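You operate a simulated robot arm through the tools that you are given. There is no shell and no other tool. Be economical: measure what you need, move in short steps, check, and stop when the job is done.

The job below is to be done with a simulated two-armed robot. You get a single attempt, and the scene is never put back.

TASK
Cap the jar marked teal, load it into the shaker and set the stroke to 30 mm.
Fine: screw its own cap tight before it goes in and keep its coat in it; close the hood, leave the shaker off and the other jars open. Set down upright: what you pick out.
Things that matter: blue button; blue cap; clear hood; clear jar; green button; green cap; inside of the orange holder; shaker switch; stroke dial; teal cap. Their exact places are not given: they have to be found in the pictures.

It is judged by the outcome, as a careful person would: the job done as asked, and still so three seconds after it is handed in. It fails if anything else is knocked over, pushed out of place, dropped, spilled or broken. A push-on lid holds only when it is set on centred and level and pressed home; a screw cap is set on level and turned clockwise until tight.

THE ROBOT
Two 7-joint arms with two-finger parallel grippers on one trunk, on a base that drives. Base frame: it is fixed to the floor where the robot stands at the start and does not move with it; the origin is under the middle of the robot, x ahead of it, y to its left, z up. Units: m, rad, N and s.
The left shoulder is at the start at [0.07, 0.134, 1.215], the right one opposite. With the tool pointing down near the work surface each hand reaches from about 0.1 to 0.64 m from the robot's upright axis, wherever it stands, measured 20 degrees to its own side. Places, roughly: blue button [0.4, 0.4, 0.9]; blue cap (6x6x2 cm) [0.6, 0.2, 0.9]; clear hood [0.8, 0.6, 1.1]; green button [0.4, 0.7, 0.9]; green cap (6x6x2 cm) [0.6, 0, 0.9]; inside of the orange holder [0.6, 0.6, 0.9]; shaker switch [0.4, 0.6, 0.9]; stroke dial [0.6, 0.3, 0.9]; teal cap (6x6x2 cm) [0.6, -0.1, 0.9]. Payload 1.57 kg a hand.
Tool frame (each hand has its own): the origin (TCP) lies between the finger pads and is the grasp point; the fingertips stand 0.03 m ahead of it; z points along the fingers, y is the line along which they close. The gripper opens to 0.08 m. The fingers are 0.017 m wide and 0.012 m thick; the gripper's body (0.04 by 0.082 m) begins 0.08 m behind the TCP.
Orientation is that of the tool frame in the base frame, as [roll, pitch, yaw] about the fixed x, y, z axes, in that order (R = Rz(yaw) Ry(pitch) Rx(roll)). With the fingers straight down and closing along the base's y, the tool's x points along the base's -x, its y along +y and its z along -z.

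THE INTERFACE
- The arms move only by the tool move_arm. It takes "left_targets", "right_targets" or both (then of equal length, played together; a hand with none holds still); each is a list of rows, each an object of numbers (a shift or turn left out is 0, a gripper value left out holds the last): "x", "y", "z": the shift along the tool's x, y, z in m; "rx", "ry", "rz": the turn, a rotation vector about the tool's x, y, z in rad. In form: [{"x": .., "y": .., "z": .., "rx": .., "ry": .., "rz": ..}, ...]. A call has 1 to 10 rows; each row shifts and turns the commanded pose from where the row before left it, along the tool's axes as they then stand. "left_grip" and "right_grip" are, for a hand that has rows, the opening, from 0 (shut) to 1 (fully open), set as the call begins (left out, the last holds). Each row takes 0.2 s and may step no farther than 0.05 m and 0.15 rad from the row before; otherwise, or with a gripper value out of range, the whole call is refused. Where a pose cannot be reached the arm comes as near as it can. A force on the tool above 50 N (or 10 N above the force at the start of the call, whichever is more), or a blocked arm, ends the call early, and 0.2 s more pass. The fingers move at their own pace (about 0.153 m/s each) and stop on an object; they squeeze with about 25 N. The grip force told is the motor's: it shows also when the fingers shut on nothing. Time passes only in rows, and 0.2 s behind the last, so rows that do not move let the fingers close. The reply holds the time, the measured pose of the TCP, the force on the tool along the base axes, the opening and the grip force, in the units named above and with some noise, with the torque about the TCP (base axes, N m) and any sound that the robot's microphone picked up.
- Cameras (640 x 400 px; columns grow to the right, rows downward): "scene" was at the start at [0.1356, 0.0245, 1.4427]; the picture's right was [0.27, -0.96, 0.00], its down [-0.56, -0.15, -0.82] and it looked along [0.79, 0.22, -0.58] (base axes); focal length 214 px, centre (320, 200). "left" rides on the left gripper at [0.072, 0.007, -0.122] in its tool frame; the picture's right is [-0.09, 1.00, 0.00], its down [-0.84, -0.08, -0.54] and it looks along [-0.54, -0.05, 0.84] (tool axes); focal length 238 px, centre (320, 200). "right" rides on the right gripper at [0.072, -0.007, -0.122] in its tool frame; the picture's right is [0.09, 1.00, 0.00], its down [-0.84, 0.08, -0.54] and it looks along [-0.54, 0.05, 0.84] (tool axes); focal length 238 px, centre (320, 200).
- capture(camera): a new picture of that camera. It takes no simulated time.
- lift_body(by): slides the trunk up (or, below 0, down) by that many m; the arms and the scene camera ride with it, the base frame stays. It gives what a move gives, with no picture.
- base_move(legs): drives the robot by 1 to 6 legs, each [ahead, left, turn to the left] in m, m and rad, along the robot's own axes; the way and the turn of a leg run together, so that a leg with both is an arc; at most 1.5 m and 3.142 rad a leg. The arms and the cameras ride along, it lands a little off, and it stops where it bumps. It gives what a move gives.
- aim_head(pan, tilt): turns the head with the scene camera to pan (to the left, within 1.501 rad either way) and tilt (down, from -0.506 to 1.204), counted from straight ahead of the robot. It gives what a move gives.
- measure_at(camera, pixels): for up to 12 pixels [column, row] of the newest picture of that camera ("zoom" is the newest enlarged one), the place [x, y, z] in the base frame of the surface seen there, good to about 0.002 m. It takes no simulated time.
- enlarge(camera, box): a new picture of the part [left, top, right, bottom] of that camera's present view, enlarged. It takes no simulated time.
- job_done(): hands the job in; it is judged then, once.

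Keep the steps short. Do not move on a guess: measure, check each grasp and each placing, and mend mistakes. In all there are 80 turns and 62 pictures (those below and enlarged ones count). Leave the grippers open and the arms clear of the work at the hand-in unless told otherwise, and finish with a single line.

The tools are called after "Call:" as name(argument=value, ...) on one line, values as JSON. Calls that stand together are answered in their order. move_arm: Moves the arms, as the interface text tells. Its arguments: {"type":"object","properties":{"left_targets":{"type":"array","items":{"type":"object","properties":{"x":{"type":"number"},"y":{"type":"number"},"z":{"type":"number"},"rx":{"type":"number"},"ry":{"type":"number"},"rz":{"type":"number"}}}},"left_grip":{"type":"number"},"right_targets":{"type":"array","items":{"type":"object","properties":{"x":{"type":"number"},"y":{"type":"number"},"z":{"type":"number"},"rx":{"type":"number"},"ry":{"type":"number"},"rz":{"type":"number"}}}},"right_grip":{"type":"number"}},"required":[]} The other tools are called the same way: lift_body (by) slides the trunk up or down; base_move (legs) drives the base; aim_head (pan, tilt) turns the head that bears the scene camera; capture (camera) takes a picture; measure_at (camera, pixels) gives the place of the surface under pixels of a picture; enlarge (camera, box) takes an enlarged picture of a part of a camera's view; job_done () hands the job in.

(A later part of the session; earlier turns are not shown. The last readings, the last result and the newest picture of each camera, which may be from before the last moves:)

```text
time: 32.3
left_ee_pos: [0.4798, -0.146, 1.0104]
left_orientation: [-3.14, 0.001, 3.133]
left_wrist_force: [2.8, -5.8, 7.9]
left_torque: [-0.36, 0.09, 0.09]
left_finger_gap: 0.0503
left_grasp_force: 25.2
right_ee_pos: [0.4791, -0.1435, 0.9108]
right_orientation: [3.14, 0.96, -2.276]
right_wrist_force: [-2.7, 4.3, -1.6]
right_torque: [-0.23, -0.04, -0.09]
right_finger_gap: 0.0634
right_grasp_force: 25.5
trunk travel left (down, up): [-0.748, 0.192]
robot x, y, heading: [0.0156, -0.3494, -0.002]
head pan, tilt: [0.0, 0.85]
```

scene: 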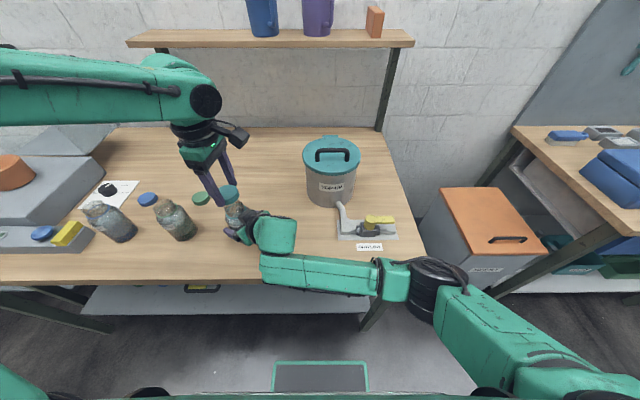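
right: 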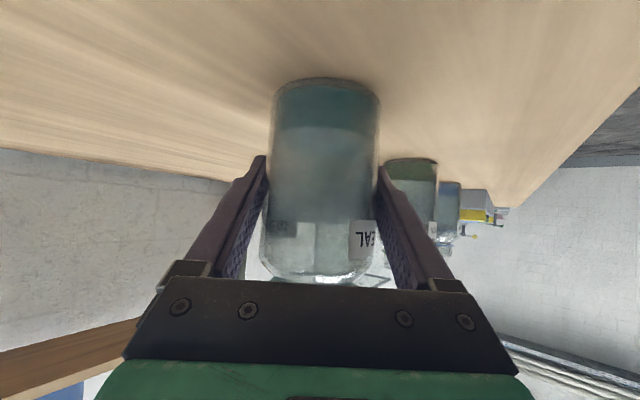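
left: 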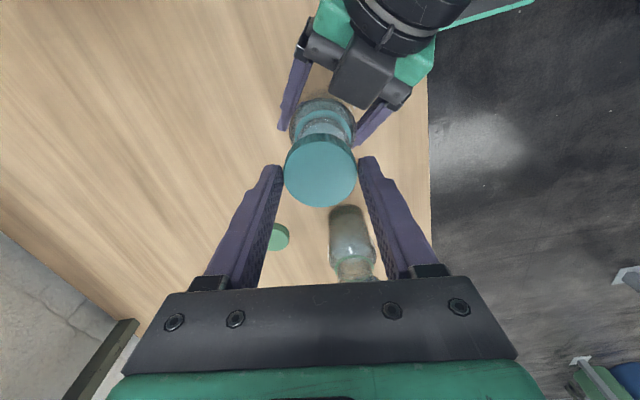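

The cap went down 7 mm, so the thread is engaging. Continue clockwise.

Call:
move_arm(left_targets=[{"rz": 0.14, "z": 0.0003}, {"rz": 0.14, "z": 0.0003}, {"rz": 0.14, "z": 0.0003}, {"rz": 0.14, "z": 0.0003}, {"rz": 0.14, "z": 0.0003}, {"rz": 0.14, "z": 0.0003}, {"rz": 0.14, "z": 0.0003}, {"rz": 0.14, "z": 0.0003}, {"rz": 0.14, "z": 0.0003}, {"rz": 0.14, "z": 0.0003}])

Call:
enlarge(camera="scene", box=[190, 160, 290, 240])

```text
time: 34.5
left_ee_pos: [0.4801, -0.1435, 1.0088]
left_orientation: [3.14, -0.002, 1.734]
left_wrist_force: [-0.8, 6.3, -1.1]
left_torque: [0.12, 0.01, 0.02]
left_finger_gap: 0.0483
left_grasp_force: 24.9
right_ee_pos: [0.4788, -0.1453, 0.9126]
right_orientation: [-3.141, 0.959, -2.275]
right_wrist_force: [-2.1, -6.0, 5.2]
right_torque: [0.68, 0.05, 0.06]
right_finger_gap: 0.0629
right_grasp_force: 25.3
trunk travel left (down, up): [-0.748, 0.192]
robot x, y, heading: [0.0167, -0.3531, -0.003]
head pan, tilt: [0.0, 0.85]
```

```text
5.00 times, centred on (240, 200) of scene
```

zoom: 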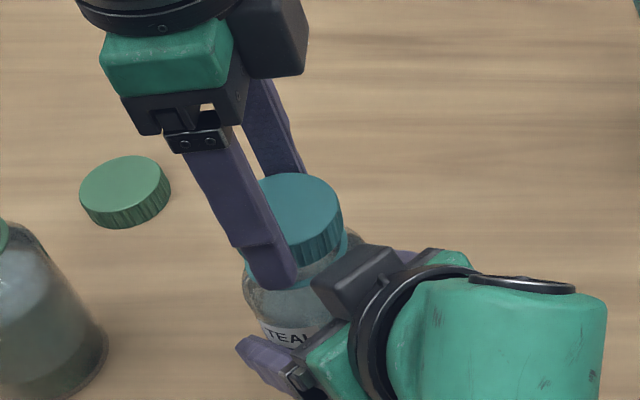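

The finger gap shrank to 0.048, so I'll check the cap's place and level.

Call:
measure_at(camera="zoom", pixels=[[300, 180], [335, 205], [290, 205], [320, 235], [278, 185], [300, 240], [327, 190], [350, 243], [310, 275], [318, 265], [338, 225], [338, 248]])

Call:
capture(camera="left")

```text
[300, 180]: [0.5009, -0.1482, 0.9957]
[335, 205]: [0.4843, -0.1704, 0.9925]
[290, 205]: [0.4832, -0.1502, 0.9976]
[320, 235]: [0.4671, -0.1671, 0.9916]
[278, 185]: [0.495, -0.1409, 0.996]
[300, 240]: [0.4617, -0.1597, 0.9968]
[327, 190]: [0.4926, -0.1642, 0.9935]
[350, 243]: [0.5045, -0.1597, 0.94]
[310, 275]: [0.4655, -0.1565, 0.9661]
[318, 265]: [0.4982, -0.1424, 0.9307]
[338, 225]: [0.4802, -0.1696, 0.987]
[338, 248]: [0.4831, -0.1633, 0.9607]
```

```text
28 pictures are left
```

left: 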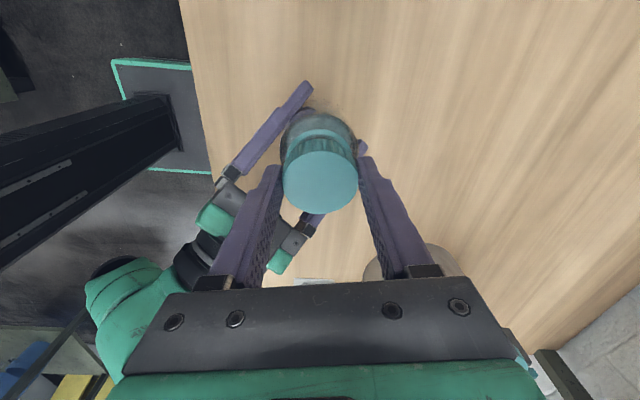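

The cap sits roughly level but the fingers slid down it (TCP went down 8 mm, the cap 1.5 mm). I'll open a little, raise 6 mm, and look at the cap.

Call:
move_arm(left_targets=[{}, {}, {"z": -0.003}, {"z": -0.003}, {}], left_grip=0.82)

Call:
enlarge(camera="scene", box=[210, 175, 270, 223])

Call:
measure_at(camera="zoom", pixels=[[330, 90], [330, 130], [290, 100], [370, 110], [350, 150], [310, 70], [340, 180], [380, 150], [300, 160], [270, 70], [400, 190], [350, 210]])

```text
time: 35.7
left_ee_pos: [0.4782, -0.1458, 1.0158]
left_orientation: [3.14, 0.003, 1.737]
left_wrist_force: [-0.1, -0.8, -0.1]
left_torque: [0.02, 0.03, -0.04]
left_finger_gap: 0.0655
left_grasp_force: 0.1
right_ee_pos: [0.4783, -0.1443, 0.9126]
right_orientation: [3.141, 0.959, -2.277]
right_wrist_force: [0.7, -0.1, 4.3]
right_torque: [0.14, -0.16, -0.01]
right_finger_gap: 0.0631
right_grasp_force: 25.2
trunk travel left (down, up): [-0.748, 0.192]
robot x, y, heading: [0.018, -0.353, -0.009]
head pan, tilt: [0.0, 0.85]
```

```text
8.33 times, centred on (240, 199) of scene
```

zoom: 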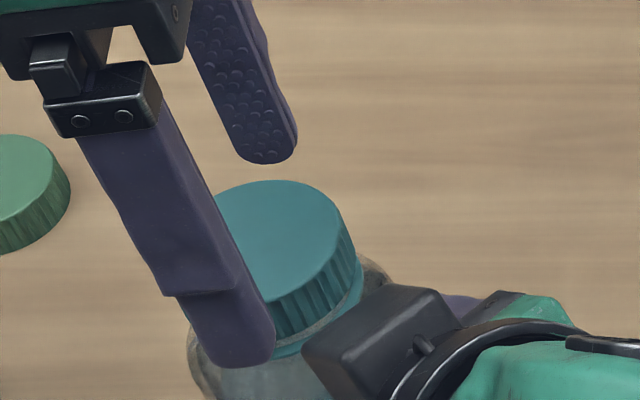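

```text
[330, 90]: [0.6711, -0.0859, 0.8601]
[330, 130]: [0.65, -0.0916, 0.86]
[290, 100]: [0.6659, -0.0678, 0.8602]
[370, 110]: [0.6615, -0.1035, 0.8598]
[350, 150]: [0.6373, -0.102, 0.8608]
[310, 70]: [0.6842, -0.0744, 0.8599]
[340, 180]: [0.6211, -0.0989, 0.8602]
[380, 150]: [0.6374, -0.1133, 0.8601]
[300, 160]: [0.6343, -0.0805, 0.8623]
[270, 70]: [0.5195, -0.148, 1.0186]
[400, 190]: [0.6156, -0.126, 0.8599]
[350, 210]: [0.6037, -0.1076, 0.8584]
```

Call:
measure_at(camera="zoom", pixels=[[270, 190], [310, 205], [280, 235], [335, 230], [330, 260], [290, 285], [265, 290], [240, 200], [310, 240], [330, 310], [358, 275], [290, 340]])

```text
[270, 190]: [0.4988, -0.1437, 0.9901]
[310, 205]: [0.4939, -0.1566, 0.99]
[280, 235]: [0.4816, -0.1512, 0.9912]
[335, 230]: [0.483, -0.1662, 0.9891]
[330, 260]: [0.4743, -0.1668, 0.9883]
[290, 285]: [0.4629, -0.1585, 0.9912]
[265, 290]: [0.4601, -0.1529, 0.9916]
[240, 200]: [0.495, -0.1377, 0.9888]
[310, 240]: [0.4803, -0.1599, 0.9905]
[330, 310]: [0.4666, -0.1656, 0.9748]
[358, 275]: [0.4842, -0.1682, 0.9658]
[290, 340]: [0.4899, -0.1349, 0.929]
```

Released, the cap sits level at z≈0.990, so the thread holds. Rewind the open hand counter-clockwise for a new grip.

Call:
move_arm(left_targets=[{"rz": -0.149}, {"rz": -0.149}, {"rz": -0.149}, {"rz": -0.149}, {"rz": -0.149}, {"rz": -0.149}, {"rz": -0.149}, {"rz": -0.149}, {"rz": -0.149}, {"rz": -0.149}])

Call:
move_arm(left_targets=[{"rz": -0.149}, {"rz": -0.149}, {"rz": -0.149}, {"rz": -0.149}, {"rz": -0.149}, {"rz": -0.149}, {"rz": -0.149}, {"rz": -0.149}, {"rz": -0.149}, {"z": 0.009, "x": 0.0}])

```text
time: 37.9
left_ee_pos: [0.4809, -0.1453, 1.0149]
left_orientation: [-3.141, 0.001, -3.054]
left_wrist_force: [0.2, -0.3, 0.1]
left_torque: [0.04, 0.01, 0.01]
left_finger_gap: 0.0659
left_grasp_force: 0.0
right_ee_pos: [0.4789, -0.1448, 0.9121]
right_orientation: [-3.142, 0.958, -2.276]
right_wrist_force: [-1.0, -0.6, 1.1]
right_torque: [0.09, -0.05, -0.01]
right_finger_gap: 0.0628
right_grasp_force: 25.4
trunk travel left (down, up): [-0.748, 0.192]
robot x, y, heading: [0.0185, -0.355, -0.008]
head pan, tilt: [0.0, 0.85]
```

```text
time: 40.1
left_ee_pos: [0.4801, -0.145, 1.0056]
left_orientation: [-3.141, -0.002, -1.712]
left_wrist_force: [0.7, -0.1, -0.1]
left_torque: [-0.03, -0.05, 0.0]
left_finger_gap: 0.0656
left_grasp_force: 0.1
right_ee_pos: [0.4789, -0.1439, 0.9116]
right_orientation: [-3.141, 0.959, -2.274]
right_wrist_force: [-2.0, 0.0, 0.5]
right_torque: [0.07, -0.04, 0.02]
right_finger_gap: 0.063
right_grasp_force: 25.2
trunk travel left (down, up): [-0.748, 0.192]
robot x, y, heading: [0.0141, -0.3559, -0.004]
head pan, tilt: [0.0, 0.85]
```

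Close on the cap and turn clockwise without extra down-push.

Call:
move_arm(left_targets=[{}, {}, {"rz": 0.14, "z": 0.0001}, {"rz": 0.14, "z": 0.0001}, {"rz": 0.14, "z": 0.0001}, {"rz": 0.14, "z": 0.0001}, {"rz": 0.14, "z": 0.0001}, {"rz": 0.14, "z": 0.0001}, {"rz": 0.14, "z": 0.0001}, {"rz": 0.14, "z": 0.0001}], left_grip=0.0)

Call:
move_arm(left_targets=[{"rz": 0.14, "z": 0.0001}, {"rz": 0.14, "z": 0.0001}, {"rz": 0.14, "z": 0.0001}, {"rz": 0.14, "z": 0.0001}, {"rz": 0.14, "z": 0.0001}, {"rz": 0.14, "z": 0.0001}, {"rz": 0.14, "z": 0.0001}, {"rz": 0.14, "z": 0.0001}, {"rz": 0.14, "z": 0.0001}, {"rz": 0.14, "z": 0.0001}])

```text
time: 42.3
left_ee_pos: [0.4793, -0.1449, 1.0042]
left_orientation: [-3.14, 0.001, -2.838]
left_wrist_force: [-3.4, 8.2, -0.4]
left_torque: [0.25, 0.13, 0.02]
left_finger_gap: 0.0506
left_grasp_force: 25.1
right_ee_pos: [0.4788, -0.1442, 0.9105]
right_orientation: [-3.14, 0.957, -2.276]
right_wrist_force: [3.4, -8.0, 1.1]
right_torque: [0.64, 0.12, 0.03]
right_finger_gap: 0.0626
right_grasp_force: 24.6
trunk travel left (down, up): [-0.748, 0.192]
robot x, y, heading: [0.0133, -0.3514, -0.007]
head pan, tilt: [0.0, 0.85]
```

```text
time: 44.5
left_ee_pos: [0.4798, -0.1454, 1.0043]
left_orientation: [-3.141, 0.003, 2.045]
left_wrist_force: [-9.0, -2.8, -0.4]
left_torque: [-0.34, 0.44, 0.02]
left_finger_gap: 0.0507
left_grasp_force: 24.9
right_ee_pos: [0.4798, -0.1443, 0.9112]
right_orientation: [-3.141, 0.959, -2.276]
right_wrist_force: [9.6, 2.1, -0.7]
right_torque: [0.15, 0.52, 0.03]
right_finger_gap: 0.0624
right_grasp_force: 24.8
trunk travel left (down, up): [-0.748, 0.192]
robot x, y, heading: [0.0157, -0.352, -0.006]
head pan, tilt: [0.0, 0.85]
```

No tightening torque yet; go on clockwise.

Call:
move_arm(left_targets=[{"rz": 0.14}, {"rz": 0.14}, {"rz": 0.14}, {"rz": 0.14}, {"rz": 0.14}, {"rz": 0.14}, {"rz": 0.14}])

Call:
enlarge(camera="scene", box=[210, 175, 270, 223])

```text
time: 46.1
left_ee_pos: [0.4817, -0.1448, 1.0028]
left_orientation: [3.139, 0.0, 1.067]
left_wrist_force: [-6.0, -1.0, -4.2]
left_torque: [-0.15, 0.29, 0.01]
left_finger_gap: 0.0502
left_grasp_force: 25.1
right_ee_pos: [0.4803, -0.1439, 0.9107]
right_orientation: [3.141, 0.957, -2.276]
right_wrist_force: [6.0, 0.5, 1.0]
right_torque: [0.08, 0.26, -0.02]
right_finger_gap: 0.0622
right_grasp_force: 25.1
trunk travel left (down, up): [-0.748, 0.192]
robot x, y, heading: [0.0153, -0.3501, -0.005]
head pan, tilt: [0.0, 0.85]
```

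```text
8.33 times, centred on (240, 199) of scene
```

zoom: 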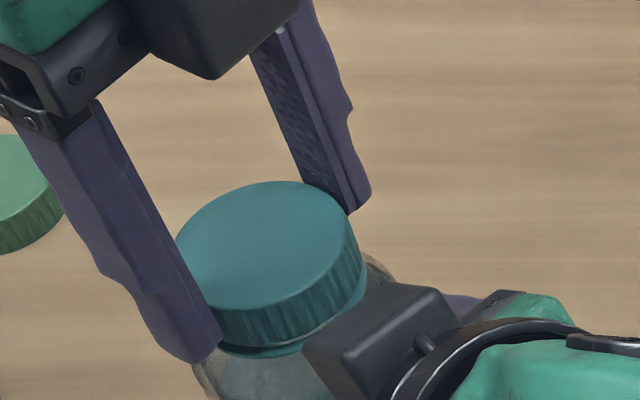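

Call:
measure_at(camera="zoom", pixels=[[270, 195], [330, 215], [200, 240], [335, 250], [290, 300], [230, 290], [270, 245], [270, 345], [240, 350]])

Call:
enlarge(camera="scene", box=[200, 190, 280, 254])

```text
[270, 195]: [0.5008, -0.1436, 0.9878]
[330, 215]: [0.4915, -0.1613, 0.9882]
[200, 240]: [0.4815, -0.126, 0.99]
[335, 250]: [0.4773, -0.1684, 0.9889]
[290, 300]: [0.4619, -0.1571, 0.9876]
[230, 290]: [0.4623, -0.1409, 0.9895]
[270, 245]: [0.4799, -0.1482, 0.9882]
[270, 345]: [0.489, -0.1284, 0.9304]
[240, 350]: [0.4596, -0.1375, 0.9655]
```

```text
6.25 times, centred on (240, 222) of scene
```

zoom: 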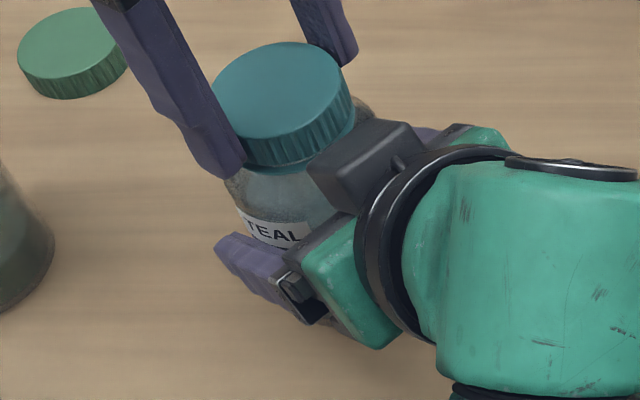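

Cap top is now 0.9885, about 2 mm lower after half a turn, and level. Continue clockwise as far as the wrist goes.

Call:
move_arm(left_targets=[{"rz": 0.14, "z": 0.0001}, {"rz": 0.14, "z": 0.0001}, {"rz": 0.14, "z": 0.0001}, {"rz": 0.14, "z": 0.0001}, {"rz": 0.14, "z": 0.0001}, {"rz": 0.14, "z": 0.0001}, {"rz": 0.14, "z": 0.0001}, {"rz": 0.14, "z": 0.0001}, {"rz": 0.14, "z": 0.0001}, {"rz": 0.14, "z": 0.0001}])

```text
time: 48.3
left_ee_pos: [0.4823, -0.1447, 1.0028]
left_orientation: [3.141, -0.004, -0.331]
left_wrist_force: [-0.3, 3.8, -2.9]
left_torque: [0.28, -0.12, 0.83]
left_finger_gap: 0.051
left_grasp_force: 25.1
right_ee_pos: [0.4791, -0.1442, 0.9105]
right_orientation: [3.139, 0.957, -2.277]
right_wrist_force: [0.6, -2.4, 0.5]
right_torque: [0.15, 0.05, -0.76]
right_finger_gap: 0.0627
right_grasp_force: 25.1
trunk travel left (down, up): [-0.748, 0.192]
robot x, y, heading: [0.0159, -0.353, -0.011]
head pan, tilt: [0.0, 0.85]
```

Torque rose to 0.83 N m, so it's tightening. A little more to confirm.

Call:
move_arm(left_targets=[{"rz": 0.12}, {"rz": 0.12}, {"rz": 0.12}])

Call:
enlarge(camera="scene", box=[200, 175, 280, 239])

Call:
measure_at(camera="zoom", pixels=[[270, 150], [310, 160], [240, 185], [310, 190], [280, 220], [250, 215], [275, 185]])

```text
time: 49.1
left_ee_pos: [0.4812, -0.1449, 1.0022]
left_orientation: [3.141, -0.001, -0.693]
left_wrist_force: [1.7, 9.1, -1.5]
left_torque: [0.2, -0.05, 0.27]
left_finger_gap: 0.0495
left_grasp_force: 24.8
right_ee_pos: [0.4792, -0.1434, 0.9113]
right_orientation: [3.141, 0.956, -2.274]
right_wrist_force: [-3.1, -8.3, -0.6]
right_torque: [0.61, -0.24, -0.26]
right_finger_gap: 0.0628
right_grasp_force: 24.9
trunk travel left (down, up): [-0.748, 0.192]
robot x, y, heading: [0.0168, -0.3515, -0.008]
head pan, tilt: [0.0, 0.85]
```

```text
6.25 times, centred on (240, 207) of scene
```

zoom: 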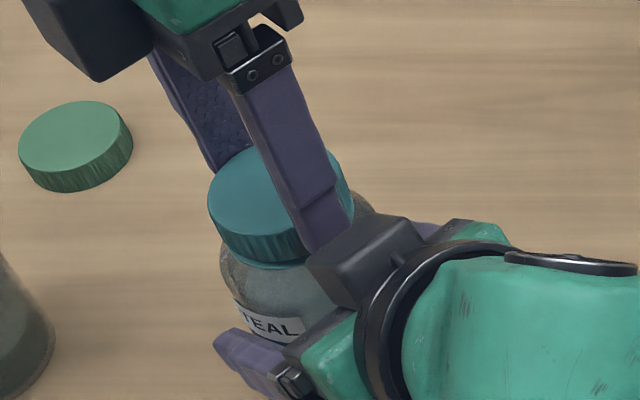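

```text
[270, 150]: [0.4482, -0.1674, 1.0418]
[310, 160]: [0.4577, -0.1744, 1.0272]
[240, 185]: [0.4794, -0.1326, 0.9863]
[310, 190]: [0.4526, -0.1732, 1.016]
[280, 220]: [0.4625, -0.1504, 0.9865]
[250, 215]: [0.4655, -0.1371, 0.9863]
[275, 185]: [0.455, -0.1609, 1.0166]
```

Torque fell off as the fingers slipped; the cap is at 0.986, down near the collar. I'll regrip and torque again to confirm it's tight.

Call:
move_arm(left_targets=[{}, {}, {"rz": -0.149}, {"rz": -0.149}, {"rz": -0.149}, {"rz": -0.149}, {"rz": -0.149}, {"rz": -0.149}, {"rz": -0.149}, {"rz": -0.149}], left_grip=0.82)

Call:
move_arm(left_targets=[{"x": 0.001}, {}, {}, {"rz": 0.1}, {"rz": 0.1}, {"rz": 0.1}, {"rz": 0.1}], left_grip=0.0)

```text
time: 51.3
left_ee_pos: [0.4813, -0.1461, 1.002]
left_orientation: [3.14, -0.001, 0.506]
left_wrist_force: [0.0, -1.3, -0.6]
left_torque: [-0.02, -0.01, 0.02]
left_finger_gap: 0.0656
left_grasp_force: 0.0
right_ee_pos: [0.479, -0.1455, 0.9111]
right_orientation: [-3.141, 0.956, -2.276]
right_wrist_force: [0.0, -0.4, -0.3]
right_torque: [0.02, 0.01, -0.01]
right_finger_gap: 0.0629
right_grasp_force: 24.9
trunk travel left (down, up): [-0.748, 0.192]
robot x, y, heading: [0.0195, -0.3519, -0.009]
head pan, tilt: [0.0, 0.85]
```

```text
time: 52.9
left_ee_pos: [0.4802, -0.1422, 1.0022]
left_orientation: [-3.141, 0.0, 0.098]
left_wrist_force: [-5.5, 8.4, -2.4]
left_torque: [0.4, 0.33, 0.12]
left_finger_gap: 0.051
left_grasp_force: 24.8
right_ee_pos: [0.4802, -0.1438, 0.9116]
right_orientation: [-3.14, 0.958, -2.275]
right_wrist_force: [5.6, -8.6, 0.1]
right_torque: [0.32, 0.25, -0.1]
right_finger_gap: 0.0627
right_grasp_force: 24.8
trunk travel left (down, up): [-0.748, 0.192]
robot x, y, heading: [0.0188, -0.3535, -0.004]
head pan, tilt: [0.0, 0.85]
```

Torque is only 0.12 so far; keep turning.

Call:
move_arm(left_targets=[{"rz": 0.1}, {"rz": 0.1}, {"rz": 0.1}, {"rz": 0.1}])

Call:
move_arm(left_targets=[{"rz": 0.1}, {"rz": 0.1}, {"rz": 0.1}, {"rz": 0.1}])

Call:
enlarge(camera="scene", box=[200, 175, 280, 239])

```text
time: 53.9
left_ee_pos: [0.4799, -0.1443, 1.0025]
left_orientation: [3.14, -0.002, -0.3]
left_wrist_force: [-2.8, 14.0, -0.9]
left_torque: [0.64, 0.15, 0.35]
left_finger_gap: 0.0502
left_grasp_force: 24.6
right_ee_pos: [0.4803, -0.1444, 0.912]
right_orientation: [-3.139, 0.959, -2.277]
right_wrist_force: [4.5, -15.8, 1.6]
right_torque: [0.66, -0.02, -0.32]
right_finger_gap: 0.0625
right_grasp_force: 25.1
trunk travel left (down, up): [-0.748, 0.192]
robot x, y, heading: [0.0164, -0.3519, -0.008]
head pan, tilt: [0.0, 0.85]
```

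```text
time: 54.9
left_ee_pos: [0.4806, -0.1447, 1.0032]
left_orientation: [-3.141, -0.004, -0.704]
left_wrist_force: [-2.2, 7.8, 2.4]
left_torque: [0.17, -0.26, 0.38]
left_finger_gap: 0.048
left_grasp_force: 25.4
right_ee_pos: [0.4789, -0.1441, 0.9113]
right_orientation: [3.14, 0.958, -2.274]
right_wrist_force: [3.9, -8.6, 0.3]
right_torque: [0.34, 0.4, -0.37]
right_finger_gap: 0.0641
right_grasp_force: 25.2
trunk travel left (down, up): [-0.748, 0.192]
robot x, y, heading: [0.0181, -0.3525, -0.008]
head pan, tilt: [0.0, 0.85]
```

```text
6.25 times, centred on (240, 207) of scene
```

zoom: 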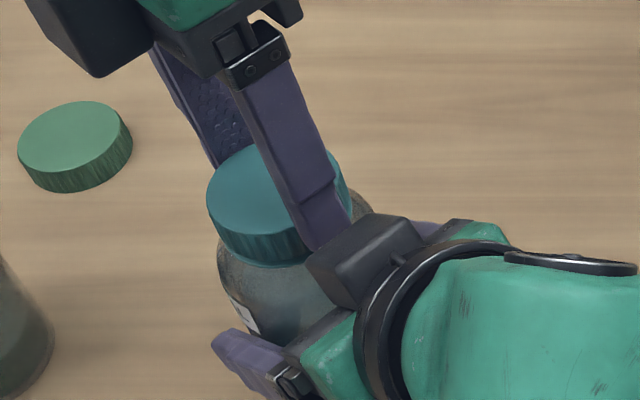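

The label has swung round: the jar now turns with the cap in the right hand, so cap and jar are locked together. I'll check the cap height.

Call:
measure_at(camera="zoom", pixels=[[235, 185], [255, 220], [225, 200], [335, 170], [270, 225], [250, 255], [275, 258], [245, 160]])

Call:
enlarge(camera="right", box=[220, 60, 420, 300])

```text
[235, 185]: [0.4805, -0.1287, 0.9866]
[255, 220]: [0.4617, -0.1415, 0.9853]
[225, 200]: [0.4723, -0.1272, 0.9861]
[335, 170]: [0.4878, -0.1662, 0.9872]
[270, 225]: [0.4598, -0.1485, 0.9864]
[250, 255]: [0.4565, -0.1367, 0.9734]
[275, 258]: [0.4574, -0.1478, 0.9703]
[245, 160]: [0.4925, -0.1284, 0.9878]
```

```text
1.67 times, centred on (320, 180) of right
```

zoom: 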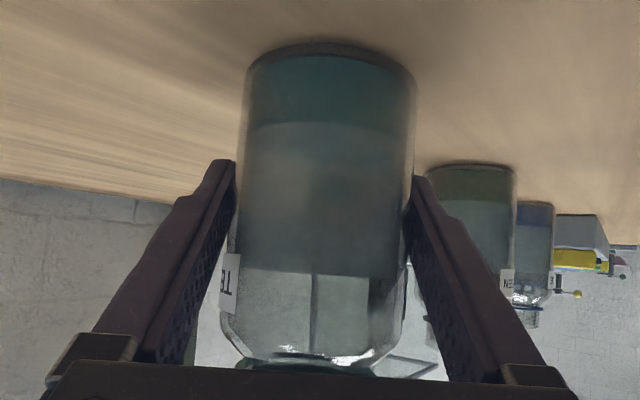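

Cap is level at 0.986 and turned home. I'll open the left hand and rewind to a natural yaw for carrying, then regrip centred.

Call:
move_arm(left_targets=[{}, {}, {"rz": -0.149}, {"rz": -0.149}, {"rz": -0.149}, {"rz": -0.149}, {"rz": -0.149}, {"rz": -0.149}, {"rz": -0.149}, {"rz": -0.149}], left_grip=0.82)

Call:
move_arm(left_targets=[{"rz": -0.149}, {"rz": -0.149}, {"rz": -0.149}, {"rz": -0.149}, {"rz": -0.149}, {"rz": -0.149}, {"rz": -0.149}, {"rz": -0.149}, {"rz": -0.149}, {"rz": -0.149}])

Call:
capture(camera="left")

Call:
measure_at(camera="left", pixels=[[320, 165], [295, 165], [345, 165], [320, 140], [320, 190], [320, 200]])

```text
time: 57.1
left_ee_pos: [0.4802, -0.1458, 1.0034]
left_orientation: [3.14, 0.0, 0.495]
left_wrist_force: [-0.3, 0.0, 0.2]
left_torque: [0.02, -0.02, -0.02]
left_finger_gap: 0.0657
left_grasp_force: 0.1
right_ee_pos: [0.4803, -0.1453, 0.9111]
right_orientation: [3.141, 0.958, -2.273]
right_wrist_force: [1.9, -0.8, 0.5]
right_torque: [-0.11, 0.0, 0.05]
right_finger_gap: 0.0638
right_grasp_force: 25.1
trunk travel left (down, up): [-0.748, 0.192]
robot x, y, heading: [0.0136, -0.3551, -0.006]
head pan, tilt: [0.0, 0.85]
```

```text
time: 59.3
left_ee_pos: [0.4803, -0.1441, 1.0028]
left_orientation: [-3.141, 0.002, 1.987]
left_wrist_force: [0.1, 1.1, -1.1]
left_torque: [-0.01, -0.01, -0.03]
left_finger_gap: 0.0652
left_grasp_force: 0.3
right_ee_pos: [0.4799, -0.1434, 0.9118]
right_orientation: [-3.141, 0.957, -2.276]
right_wrist_force: [0.8, -1.2, 2.3]
right_torque: [-0.11, 0.03, 0.04]
right_finger_gap: 0.0632
right_grasp_force: 25.3
trunk travel left (down, up): [-0.748, 0.192]
robot x, y, heading: [0.0185, -0.3544, -0.007]
head pan, tilt: [0.0, 0.85]
```

```text
21 pictures are left
```

left: 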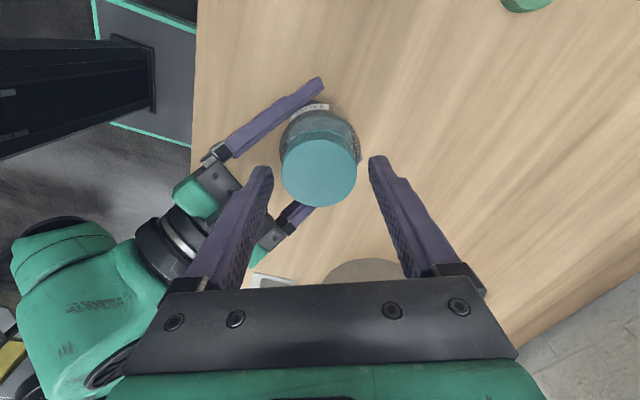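

```text
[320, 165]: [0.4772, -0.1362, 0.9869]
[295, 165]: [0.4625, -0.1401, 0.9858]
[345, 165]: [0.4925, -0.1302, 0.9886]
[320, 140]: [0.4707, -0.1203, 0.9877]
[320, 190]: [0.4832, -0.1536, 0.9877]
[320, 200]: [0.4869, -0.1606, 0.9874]
```

Cap centre measures (0.479,-0.1415). I'll shift 3 mm, finish the rewind, close, and give a final clockwise tightening.

Call:
move_arm(left_targets=[{"x": 0.0027}, {"rz": -0.149}, {"rz": -0.149}, {"rz": -0.149}, {"rz": -0.149}, {"rz": -0.149}, {"rz": -0.149}, {"rz": -0.149}, {"rz": -0.149}, {"rz": -0.149}])

Call:
move_arm(left_targets=[{}, {}, {}, {"rz": 0.1}, {"rz": 0.1}, {"rz": 0.1}], left_grip=0.0)

```text
time: 61.5
left_ee_pos: [0.4809, -0.1416, 1.0036]
left_orientation: [-3.141, 0.001, -2.955]
left_wrist_force: [-0.1, -0.6, -0.4]
left_torque: [0.03, -0.01, -0.02]
left_finger_gap: 0.0659
left_grasp_force: 0.2
right_ee_pos: [0.4806, -0.1431, 0.9113]
right_orientation: [3.141, 0.958, -2.276]
right_wrist_force: [1.1, -0.1, 1.4]
right_torque: [-0.15, 0.03, 0.06]
right_finger_gap: 0.0635
right_grasp_force: 24.7
trunk travel left (down, up): [-0.748, 0.192]
robot x, y, heading: [0.0142, -0.3524, -0.006]
head pan, tilt: [0.0, 0.85]
```

```text
time: 62.9
left_ee_pos: [0.4811, -0.1411, 1.0033]
left_orientation: [-3.141, 0.002, 3.027]
left_wrist_force: [3.3, -6.8, 0.0]
left_torque: [-0.16, 0.0, 0.75]
left_finger_gap: 0.0481
left_grasp_force: 24.5
right_ee_pos: [0.479, -0.1436, 0.9106]
right_orientation: [3.139, 0.958, -2.276]
right_wrist_force: [-2.6, 5.4, -0.6]
right_torque: [-0.5, -0.22, -0.73]
right_finger_gap: 0.0625
right_grasp_force: 24.5
trunk travel left (down, up): [-0.748, 0.192]
robot x, y, heading: [0.017, -0.3516, -0.005]
head pan, tilt: [0.0, 0.85]
```

Torque 0.75 N m within 0.3 rad: the cap is tight. Now open the right hand and withdraw it along its fingers.

Call:
move_arm(right_targets=[{}, {}, {"z": -0.03}, {"z": -0.04}, {"z": -0.04}, {}], right_grip=1.0)

Call:
move_arm(left_targets=[{"z": -0.02}, {"z": -0.03}, {"z": -0.04}, {"z": -0.04}, {}])

Call:
capture(camera="right")

```text
time: 64.3
left_ee_pos: [0.481, -0.1411, 1.0035]
left_orientation: [-3.14, 0.002, 3.026]
left_wrist_force: [-1.6, -0.7, 0.9]
left_torque: [-0.16, 0.27, 0.0]
left_finger_gap: 0.0478
left_grasp_force: 24.7
right_ee_pos: [0.4197, -0.2127, 0.9753]
right_orientation: [3.141, 0.956, -2.277]
right_wrist_force: [0.4, -0.5, -0.9]
right_torque: [-0.01, 0.02, -0.02]
right_finger_gap: 0.0799
right_grasp_force: 0.0
trunk travel left (down, up): [-0.748, 0.192]
robot x, y, heading: [0.0158, -0.3558, -0.011]
head pan, tilt: [0.0, 0.85]
```

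```text
time: 65.5
left_ee_pos: [0.4814, -0.1373, 1.133]
left_orientation: [3.141, 0.002, 3.024]
left_wrist_force: [-0.8, 0.1, -3.6]
left_torque: [0.01, -0.01, -0.01]
left_finger_gap: 0.0477
left_grasp_force: 25.3
right_ee_pos: [0.4194, -0.2115, 0.9753]
right_orientation: [3.141, 0.957, -2.277]
right_wrist_force: [0.1, -0.6, -0.1]
right_torque: [-0.01, -0.04, -0.01]
right_finger_gap: 0.08
right_grasp_force: 0.1
trunk travel left (down, up): [-0.748, 0.192]
robot x, y, heading: [0.0182, -0.3532, -0.009]
head pan, tilt: [0.0, 0.85]
```

```text
20 pictures are left
```

right: 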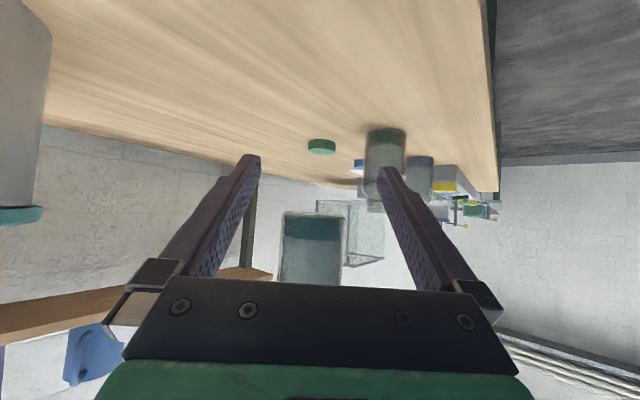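

The jar hangs upright from its cap (about 3.6 N). I'll raise both hands, then set the right hand back upright and off to the right.

Call:
move_arm(left_targets=[{"z": -0.025}, {"z": -0.025}, {"z": -0.025}, {"z": -0.025}, {}], right_targets=[{"x": -0.033, "z": -0.025}, {"x": -0.033, "z": -0.025}, {"x": -0.033, "z": -0.025}, {"x": -0.033, "z": -0.025}, {"x": -0.033, "z": -0.025}])

Call:
move_arm(right_targets=[{"ry": 0.1371, "y": -0.02}, {"ry": 0.1371, "y": -0.02}, {"ry": 0.1371, "y": -0.02}, {"ry": 0.1371, "y": -0.02}, {"ry": 0.1371, "y": -0.02}, {"ry": 0.1371, "y": -0.02}, {"ry": 0.1371, "y": -0.02}])

Call:
move_arm(right_targets=[{"rz": 0.1454}, {"rz": 0.1454}, {"rz": 0.1454}, {"rz": 0.1454}, {"rz": 0.1454}, {"rz": 0.1454}])

Call:
aim_head(pan=0.1, tilt=0.75)

```text
time: 66.7
left_ee_pos: [0.4807, -0.1409, 1.2334]
left_orientation: [-3.138, 0.003, 3.024]
left_wrist_force: [-1.0, 0.2, -4.1]
left_torque: [0.0, -0.01, -0.01]
left_finger_gap: 0.048
left_grasp_force: 25.0
right_ee_pos: [0.4183, -0.2184, 1.1786]
right_orientation: [-3.141, 0.957, -2.275]
right_wrist_force: [0.2, 0.4, 0.7]
right_torque: [-0.02, 0.01, -0.01]
right_finger_gap: 0.0801
right_grasp_force: 0.0
trunk travel left (down, up): [-0.748, 0.192]
robot x, y, heading: [0.0139, -0.3539, -0.007]
head pan, tilt: [0.0, 0.85]
```

```text
time: 68.3
left_ee_pos: [0.4802, -0.139, 1.2329]
left_orientation: [-3.137, 0.003, 3.025]
left_wrist_force: [0.8, 0.1, -3.1]
left_torque: [0.0, 0.03, -0.02]
left_finger_gap: 0.048
left_grasp_force: 25.2
right_ee_pos: [0.5199, -0.3069, 1.1799]
right_orientation: [-3.139, -0.005, -2.273]
right_wrist_force: [0.2, 0.4, 0.5]
right_torque: [0.02, 0.04, -0.01]
right_finger_gap: 0.0799
right_grasp_force: 0.1
trunk travel left (down, up): [-0.748, 0.192]
robot x, y, heading: [0.0174, -0.3526, -0.009]
head pan, tilt: [0.0, 0.85]
```

```text
time: 69.7
left_ee_pos: [0.4807, -0.1407, 1.2329]
left_orientation: [-3.14, 0.002, 3.025]
left_wrist_force: [0.4, 0.0, -3.9]
left_torque: [0.02, 0.0, 0.03]
left_finger_gap: 0.0477
left_grasp_force: 24.8
right_ee_pos: [0.5223, -0.3112, 1.18]
right_orientation: [-3.141, -0.001, 3.132]
right_wrist_force: [0.3, -0.3, 0.7]
right_torque: [0.04, 0.01, 0.0]
right_finger_gap: 0.0799
right_grasp_force: 0.0
trunk travel left (down, up): [-0.748, 0.192]
robot x, y, heading: [0.0159, -0.3514, -0.003]
head pan, tilt: [0.0, 0.85]
```

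```text
time: 70.3
left_ee_pos: [0.4804, -0.1414, 1.2325]
left_orientation: [-3.139, 0.001, 3.025]
left_wrist_force: [-0.8, 0.9, -3.2]
left_torque: [-0.02, 0.02, -0.02]
left_finger_gap: 0.0479
left_grasp_force: 24.7
right_ee_pos: [0.5199, -0.3106, 1.1795]
right_orientation: [-3.14, -0.002, 3.135]
right_wrist_force: [-0.3, 0.0, 0.9]
right_torque: [0.02, 0.0, 0.02]
right_finger_gap: 0.0799
right_grasp_force: 0.0
trunk travel left (down, up): [-0.748, 0.192]
robot x, y, heading: [0.0152, -0.354, -0.005]
head pan, tilt: [0.099, 0.75]
```

Draw the right hand back, then drive left with the jar held high (its bottom is ≈1.09, clear of the other jars).

Call:
move_arm(right_targets=[{"x": 0.03, "y": -0.02, "z": -0.01}, {"x": 0.03, "y": -0.02, "z": -0.01}, {"x": 0.03, "y": -0.02, "z": -0.01}, {"x": 0.03, "y": -0.02, "z": -0.01}, {"x": 0.03, "y": -0.02, "z": -0.01}])

Call:
base_move(legs=[[0.0, 0.8, 0], [0.1, 0.0, 0]])

Call:
capture(camera="scene")

```text
time: 71.5
left_ee_pos: [0.479, -0.1417, 1.2332]
left_orientation: [-3.141, 0.005, 3.024]
left_wrist_force: [0.2, -0.4, -3.9]
left_torque: [0.02, 0.0, -0.02]
left_finger_gap: 0.0477
left_grasp_force: 24.7
right_ee_pos: [0.3674, -0.4134, 1.2324]
right_orientation: [3.141, 0.0, 3.134]
right_wrist_force: [-0.2, 0.1, 0.0]
right_torque: [0.01, -0.07, 0.03]
right_finger_gap: 0.0801
right_grasp_force: 0.0
trunk travel left (down, up): [-0.748, 0.192]
robot x, y, heading: [0.0194, -0.3533, -0.002]
head pan, tilt: [0.099, 0.75]
```

```text
time: 76.7
left_ee_pos: [0.5843, 0.6786, 1.2337]
left_orientation: [-3.141, 0.004, 3.022]
left_wrist_force: [-0.8, -0.3, -3.1]
left_torque: [0.0, 0.0, -0.01]
left_finger_gap: 0.048
left_grasp_force: 25.4
right_ee_pos: [0.4728, 0.4069, 1.2326]
right_orientation: [-3.14, 0.0, 3.135]
right_wrist_force: [0.3, 0.1, 0.2]
right_torque: [0.01, 0.01, -0.01]
right_finger_gap: 0.08
right_grasp_force: 0.1
trunk travel left (down, up): [-0.748, 0.192]
robot x, y, heading: [0.1278, 0.4681, -0.01]
head pan, tilt: [0.099, 0.75]
```

```text
19 pictures are left
```

scene: 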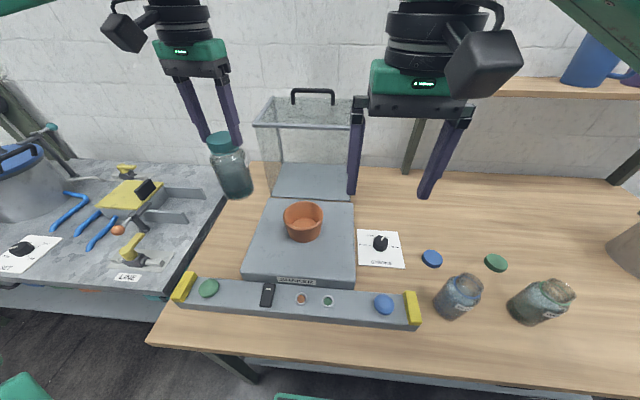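

The capped jar hangs upright. Measure the orange holder.

Call:
enlarge(camera="scene", box=[260, 185, 350, 255])

Call:
measure_at(camera="zoom", pixels=[[305, 165], [305, 200], [305, 145], [165, 165], [440, 160], [300, 128], [305, 250], [180, 200], [430, 200], [240, 135], [370, 135], [500, 300]])

```text
5.71 times, centred on (305, 220) of scene
```

zoom: 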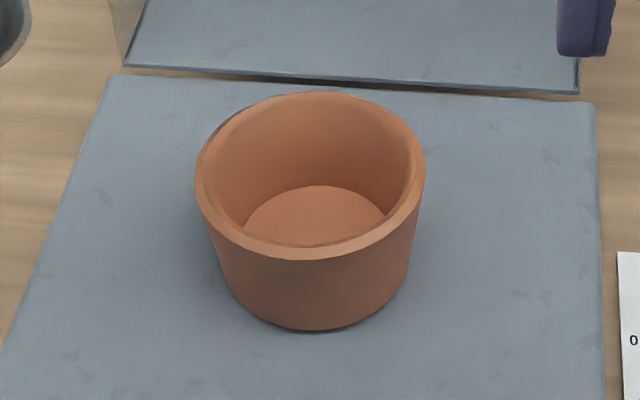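

```text
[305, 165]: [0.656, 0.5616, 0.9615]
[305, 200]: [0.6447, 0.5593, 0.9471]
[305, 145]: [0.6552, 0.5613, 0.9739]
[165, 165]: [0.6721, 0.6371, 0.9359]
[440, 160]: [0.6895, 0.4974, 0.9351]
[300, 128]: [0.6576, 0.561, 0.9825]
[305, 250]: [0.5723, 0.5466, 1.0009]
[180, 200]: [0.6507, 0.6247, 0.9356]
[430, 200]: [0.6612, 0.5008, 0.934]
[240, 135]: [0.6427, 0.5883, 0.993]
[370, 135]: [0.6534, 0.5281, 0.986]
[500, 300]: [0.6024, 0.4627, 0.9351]
```

Call:
measure_at(camera="zoom", pixels=[[202, 180], [418, 172], [312, 95], [305, 254], [300, 240], [330, 225], [270, 215], [365, 215], [315, 190], [225, 225], [400, 215], [250, 105]])

```text
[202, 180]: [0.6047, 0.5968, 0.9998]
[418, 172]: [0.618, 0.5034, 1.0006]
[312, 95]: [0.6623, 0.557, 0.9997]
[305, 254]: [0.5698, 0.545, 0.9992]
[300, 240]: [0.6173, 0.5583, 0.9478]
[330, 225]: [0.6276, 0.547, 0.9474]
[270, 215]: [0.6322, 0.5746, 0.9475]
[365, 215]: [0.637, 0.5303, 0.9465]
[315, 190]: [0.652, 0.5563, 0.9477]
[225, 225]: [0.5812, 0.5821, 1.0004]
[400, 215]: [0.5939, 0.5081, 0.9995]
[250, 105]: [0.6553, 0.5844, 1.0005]
```

Holder centre (0.6165,0.551), rim z 1.0, floor 0.9475. Reach is marginal, so I'll raise the trunk 0.06 m and drive 0.02 m ahead and 0.05 m right.

Call:
lift_body(by=0.06)

Call:
base_move(legs=[[0.025, -0.06, 0]])

```text
time: 77.7
left_ee_pos: [0.5879, 0.6772, 1.2927]
left_orientation: [-3.141, 0.002, 3.023]
left_wrist_force: [0.1, -0.9, -3.8]
left_torque: [-0.01, 0.04, 0.01]
left_finger_gap: 0.0477
left_grasp_force: 24.9
right_ee_pos: [0.4771, 0.4077, 1.2908]
right_orientation: [-3.14, -0.002, 3.133]
right_wrist_force: [-0.9, -0.7, -0.7]
right_torque: [0.01, 0.01, 0.03]
right_finger_gap: 0.08
right_grasp_force: 0.0
trunk travel left (down, up): [-0.808, 0.132]
robot x, y, heading: [0.1222, 0.4719, -0.008]
head pan, tilt: [0.099, 0.75]
```

```text
time: 78.7
left_ee_pos: [0.6089, 0.6292, 1.2926]
left_orientation: [-3.133, 0.006, 3.027]
left_wrist_force: [-0.7, 1.4, -2.8]
left_torque: [-0.02, -0.02, 0.03]
left_finger_gap: 0.0478
left_grasp_force: 25.1
right_ee_pos: [0.4971, 0.3585, 1.2929]
right_orientation: [-3.134, 0.002, 3.139]
right_wrist_force: [-0.2, 1.2, -0.2]
right_torque: [-0.04, -0.03, 0.0]
right_finger_gap: 0.0803
right_grasp_force: 0.1
trunk travel left (down, up): [-0.808, 0.132]
robot x, y, heading: [0.1505, 0.4075, -0.011]
head pan, tilt: [0.099, 0.75]
```

Move over the holder and lower until the jar's bottom is just above the rim.

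Call:
move_arm(left_targets=[{"x": -0.0094, "y": -0.0378}, {"x": -0.0094, "y": -0.0378}, {"z": 0.0425}, {"z": 0.0425}, {"z": 0.0425}, {}])

Call:
capture(camera="scene")

```text
time: 80.0
left_ee_pos: [0.6141, 0.5573, 1.1616]
left_orientation: [-3.139, 0.002, 3.027]
left_wrist_force: [0.0, 0.3, -3.5]
left_torque: [0.02, 0.0, 0.01]
left_finger_gap: 0.0479
left_grasp_force: 25.6
left hand out of reach, approached as far as the arm can: row 2
right_ee_pos: [0.5006, 0.3494, 1.2923]
right_orientation: [-3.14, -0.001, 3.137]
right_wrist_force: [0.8, 0.2, -0.8]
right_torque: [-0.01, -0.02, -0.03]
right_finger_gap: 0.08
right_grasp_force: 0.1
trunk travel left (down, up): [-0.808, 0.132]
robot x, y, heading: [0.15, 0.4067, -0.005]
head pan, tilt: [0.099, 0.75]
```

```text
17 pictures are left
```

scene: 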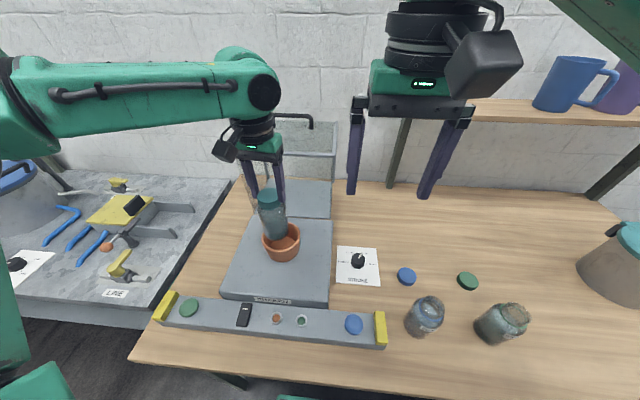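

Small correction, then lower into the holder.

Call:
move_arm(left_targets=[{"x": -0.005, "y": -0.0047}, {}, {"z": 0.025}, {"z": 0.025}, {}])

Call:
enlarge(camera="scene", box=[220, 170, 340, 270])

```text
time: 81.2
left_ee_pos: [0.6183, 0.549, 1.1124]
left_orientation: [-3.139, 0.002, 3.025]
left_wrist_force: [0.4, -0.2, -3.2]
left_torque: [0.02, -0.02, 0.01]
left_finger_gap: 0.0479
left_grasp_force: 25.1
right_ee_pos: [0.5007, 0.3486, 1.293]
right_orientation: [-3.141, 0.0, 3.138]
right_wrist_force: [-0.4, -1.1, -0.3]
right_torque: [0.02, -0.01, 0.03]
right_finger_gap: 0.0801
right_grasp_force: 0.0
trunk travel left (down, up): [-0.808, 0.132]
robot x, y, heading: [0.1489, 0.4107, -0.006]
head pan, tilt: [0.099, 0.75]
```

```text
4.00 times, centred on (280, 220) of scene
```

zoom: 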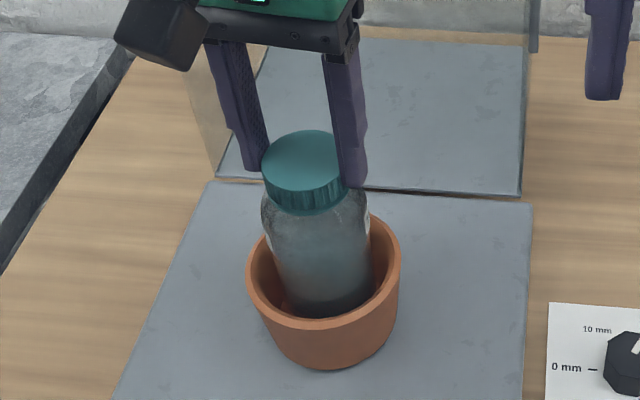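

The jar is inside the rim with clearance. Lower the last 2 cm until it touches.

Call:
move_arm(left_targets=[{"z": 0.01}, {"z": 0.006}, {"z": 0.003}, {"z": 0.002}, {}])

```text
time: 82.5
left_ee_pos: [0.6179, 0.5494, 1.0928]
left_orientation: [-3.139, 0.002, 3.027]
left_wrist_force: [-0.2, -0.3, -3.6]
left_torque: [-0.01, 0.02, -0.02]
left_finger_gap: 0.048
left_grasp_force: 24.7
right_ee_pos: [0.5006, 0.3504, 1.2916]
right_orientation: [-3.138, -0.002, 3.138]
right_wrist_force: [-0.1, -0.2, 0.1]
right_torque: [0.02, -0.03, 0.04]
right_finger_gap: 0.0801
right_grasp_force: 0.1
trunk travel left (down, up): [-0.808, 0.132]
robot x, y, heading: [0.1471, 0.4083, -0.012]
head pan, tilt: [0.099, 0.75]
```

Call:
move_arm(left_targets=[{"z": 0.0015}, {"z": 0.0015}, {"z": 0.0015}, {}])

```text
time: 83.5
left_ee_pos: [0.6184, 0.5475, 1.0912]
left_orientation: [-3.139, 0.012, 3.026]
left_wrist_force: [6.5, 1.9, 25.8]
left_torque: [0.08, -0.14, 0.0]
left_finger_gap: 0.0479
left_grasp_force: 25.0
right_ee_pos: [0.4978, 0.3497, 1.2912]
right_orientation: [-3.14, 0.002, 3.138]
right_wrist_force: [1.0, 0.7, 0.3]
right_torque: [0.01, 0.0, 0.0]
right_finger_gap: 0.08
right_grasp_force: 0.1
trunk travel left (down, up): [-0.808, 0.132]
robot x, y, heading: [0.1484, 0.4067, -0.007]
head pan, tilt: [0.099, 0.75]
```

It rests on the floor of the holder. Ease off, open, and rise straight up.

Call:
move_arm(left_targets=[{"z": -0.0025}, {}])

Call:
move_arm(left_targets=[{}, {}, {"z": -0.02}, {"z": -0.04}, {"z": -0.04}, {"z": -0.04}], left_grip=1.0)

Call:
enlarge(camera="scene", box=[200, 100, 400, 300])

```text
time: 84.0
left_ee_pos: [0.6175, 0.548, 1.0917]
left_orientation: [-3.14, 0.002, 3.026]
left_wrist_force: [5.7, 0.3, 14.5]
left_torque: [-0.01, -0.39, 0.04]
left_finger_gap: 0.0478
left_grasp_force: 24.9
right_ee_pos: [0.4986, 0.3491, 1.2923]
right_orientation: [-3.139, -0.001, 3.138]
right_wrist_force: [-0.7, 0.1, 0.0]
right_torque: [0.0, 0.0, -0.03]
right_finger_gap: 0.0801
right_grasp_force: 0.1
trunk travel left (down, up): [-0.808, 0.132]
robot x, y, heading: [0.1481, 0.4043, -0.001]
head pan, tilt: [0.099, 0.75]
```

```text
time: 85.5
left_ee_pos: [0.616, 0.5485, 1.2343]
left_orientation: [-3.141, 0.002, 3.026]
left_wrist_force: [-0.1, -0.1, 0.5]
left_torque: [0.01, -0.02, 0.0]
left_finger_gap: 0.0801
left_grasp_force: 0.0
right_ee_pos: [0.5004, 0.3498, 1.2912]
right_orientation: [-3.139, -0.001, 3.139]
right_wrist_force: [-0.7, 0.3, 0.1]
right_torque: [0.0, 0.01, -0.02]
right_finger_gap: 0.0799
right_grasp_force: 0.2
trunk travel left (down, up): [-0.808, 0.132]
robot x, y, heading: [0.1467, 0.4083, -0.007]
head pan, tilt: [0.099, 0.75]
```

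```text
2.00 times, centred on (300, 200) of scene
```

zoom: 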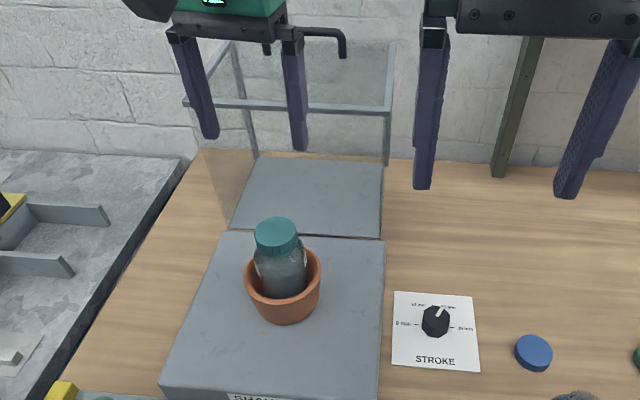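

The jar stands upright in the holder. Next the dial: enlarge and measure its pointer and ticks.

Call:
enlarge(camera="scene", box=[335, 240, 385, 290])

Call:
measure_at(camera="zoom", pixels=[[200, 160], [235, 130], [300, 180], [270, 90], [120, 165], [320, 195], [150, 110], [170, 140], [225, 180], [200, 200], [250, 150], [160, 160]])

```text
8.00 times, centred on (360, 265) of scene
```

zoom: 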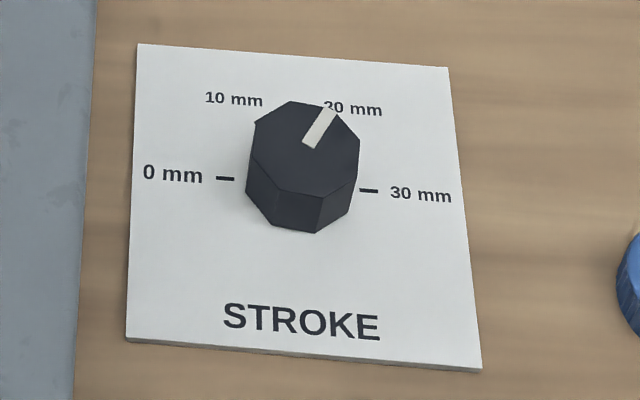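

```text
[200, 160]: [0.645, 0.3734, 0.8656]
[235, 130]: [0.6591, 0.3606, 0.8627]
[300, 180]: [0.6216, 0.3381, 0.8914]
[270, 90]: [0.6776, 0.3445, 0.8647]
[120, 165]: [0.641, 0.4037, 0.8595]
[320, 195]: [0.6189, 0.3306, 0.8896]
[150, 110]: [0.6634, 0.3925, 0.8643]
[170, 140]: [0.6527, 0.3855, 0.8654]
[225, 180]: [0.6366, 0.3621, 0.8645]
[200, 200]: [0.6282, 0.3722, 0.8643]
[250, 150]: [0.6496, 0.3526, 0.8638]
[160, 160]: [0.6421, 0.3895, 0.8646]
```

Call:
measure_at(camera="zoom", pixels=[[309, 143], [328, 112], [218, 179], [232, 179], [362, 190], [376, 191], [252, 158], [357, 148], [291, 106], [282, 188], [304, 148], [322, 190]])

```text
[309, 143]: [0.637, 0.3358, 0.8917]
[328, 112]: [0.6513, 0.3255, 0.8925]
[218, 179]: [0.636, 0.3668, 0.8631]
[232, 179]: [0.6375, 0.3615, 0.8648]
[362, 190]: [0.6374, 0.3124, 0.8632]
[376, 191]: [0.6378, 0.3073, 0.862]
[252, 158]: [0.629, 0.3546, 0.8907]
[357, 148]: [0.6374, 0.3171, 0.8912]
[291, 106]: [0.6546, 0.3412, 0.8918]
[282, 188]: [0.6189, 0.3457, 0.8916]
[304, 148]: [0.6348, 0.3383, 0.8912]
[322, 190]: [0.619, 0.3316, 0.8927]
```

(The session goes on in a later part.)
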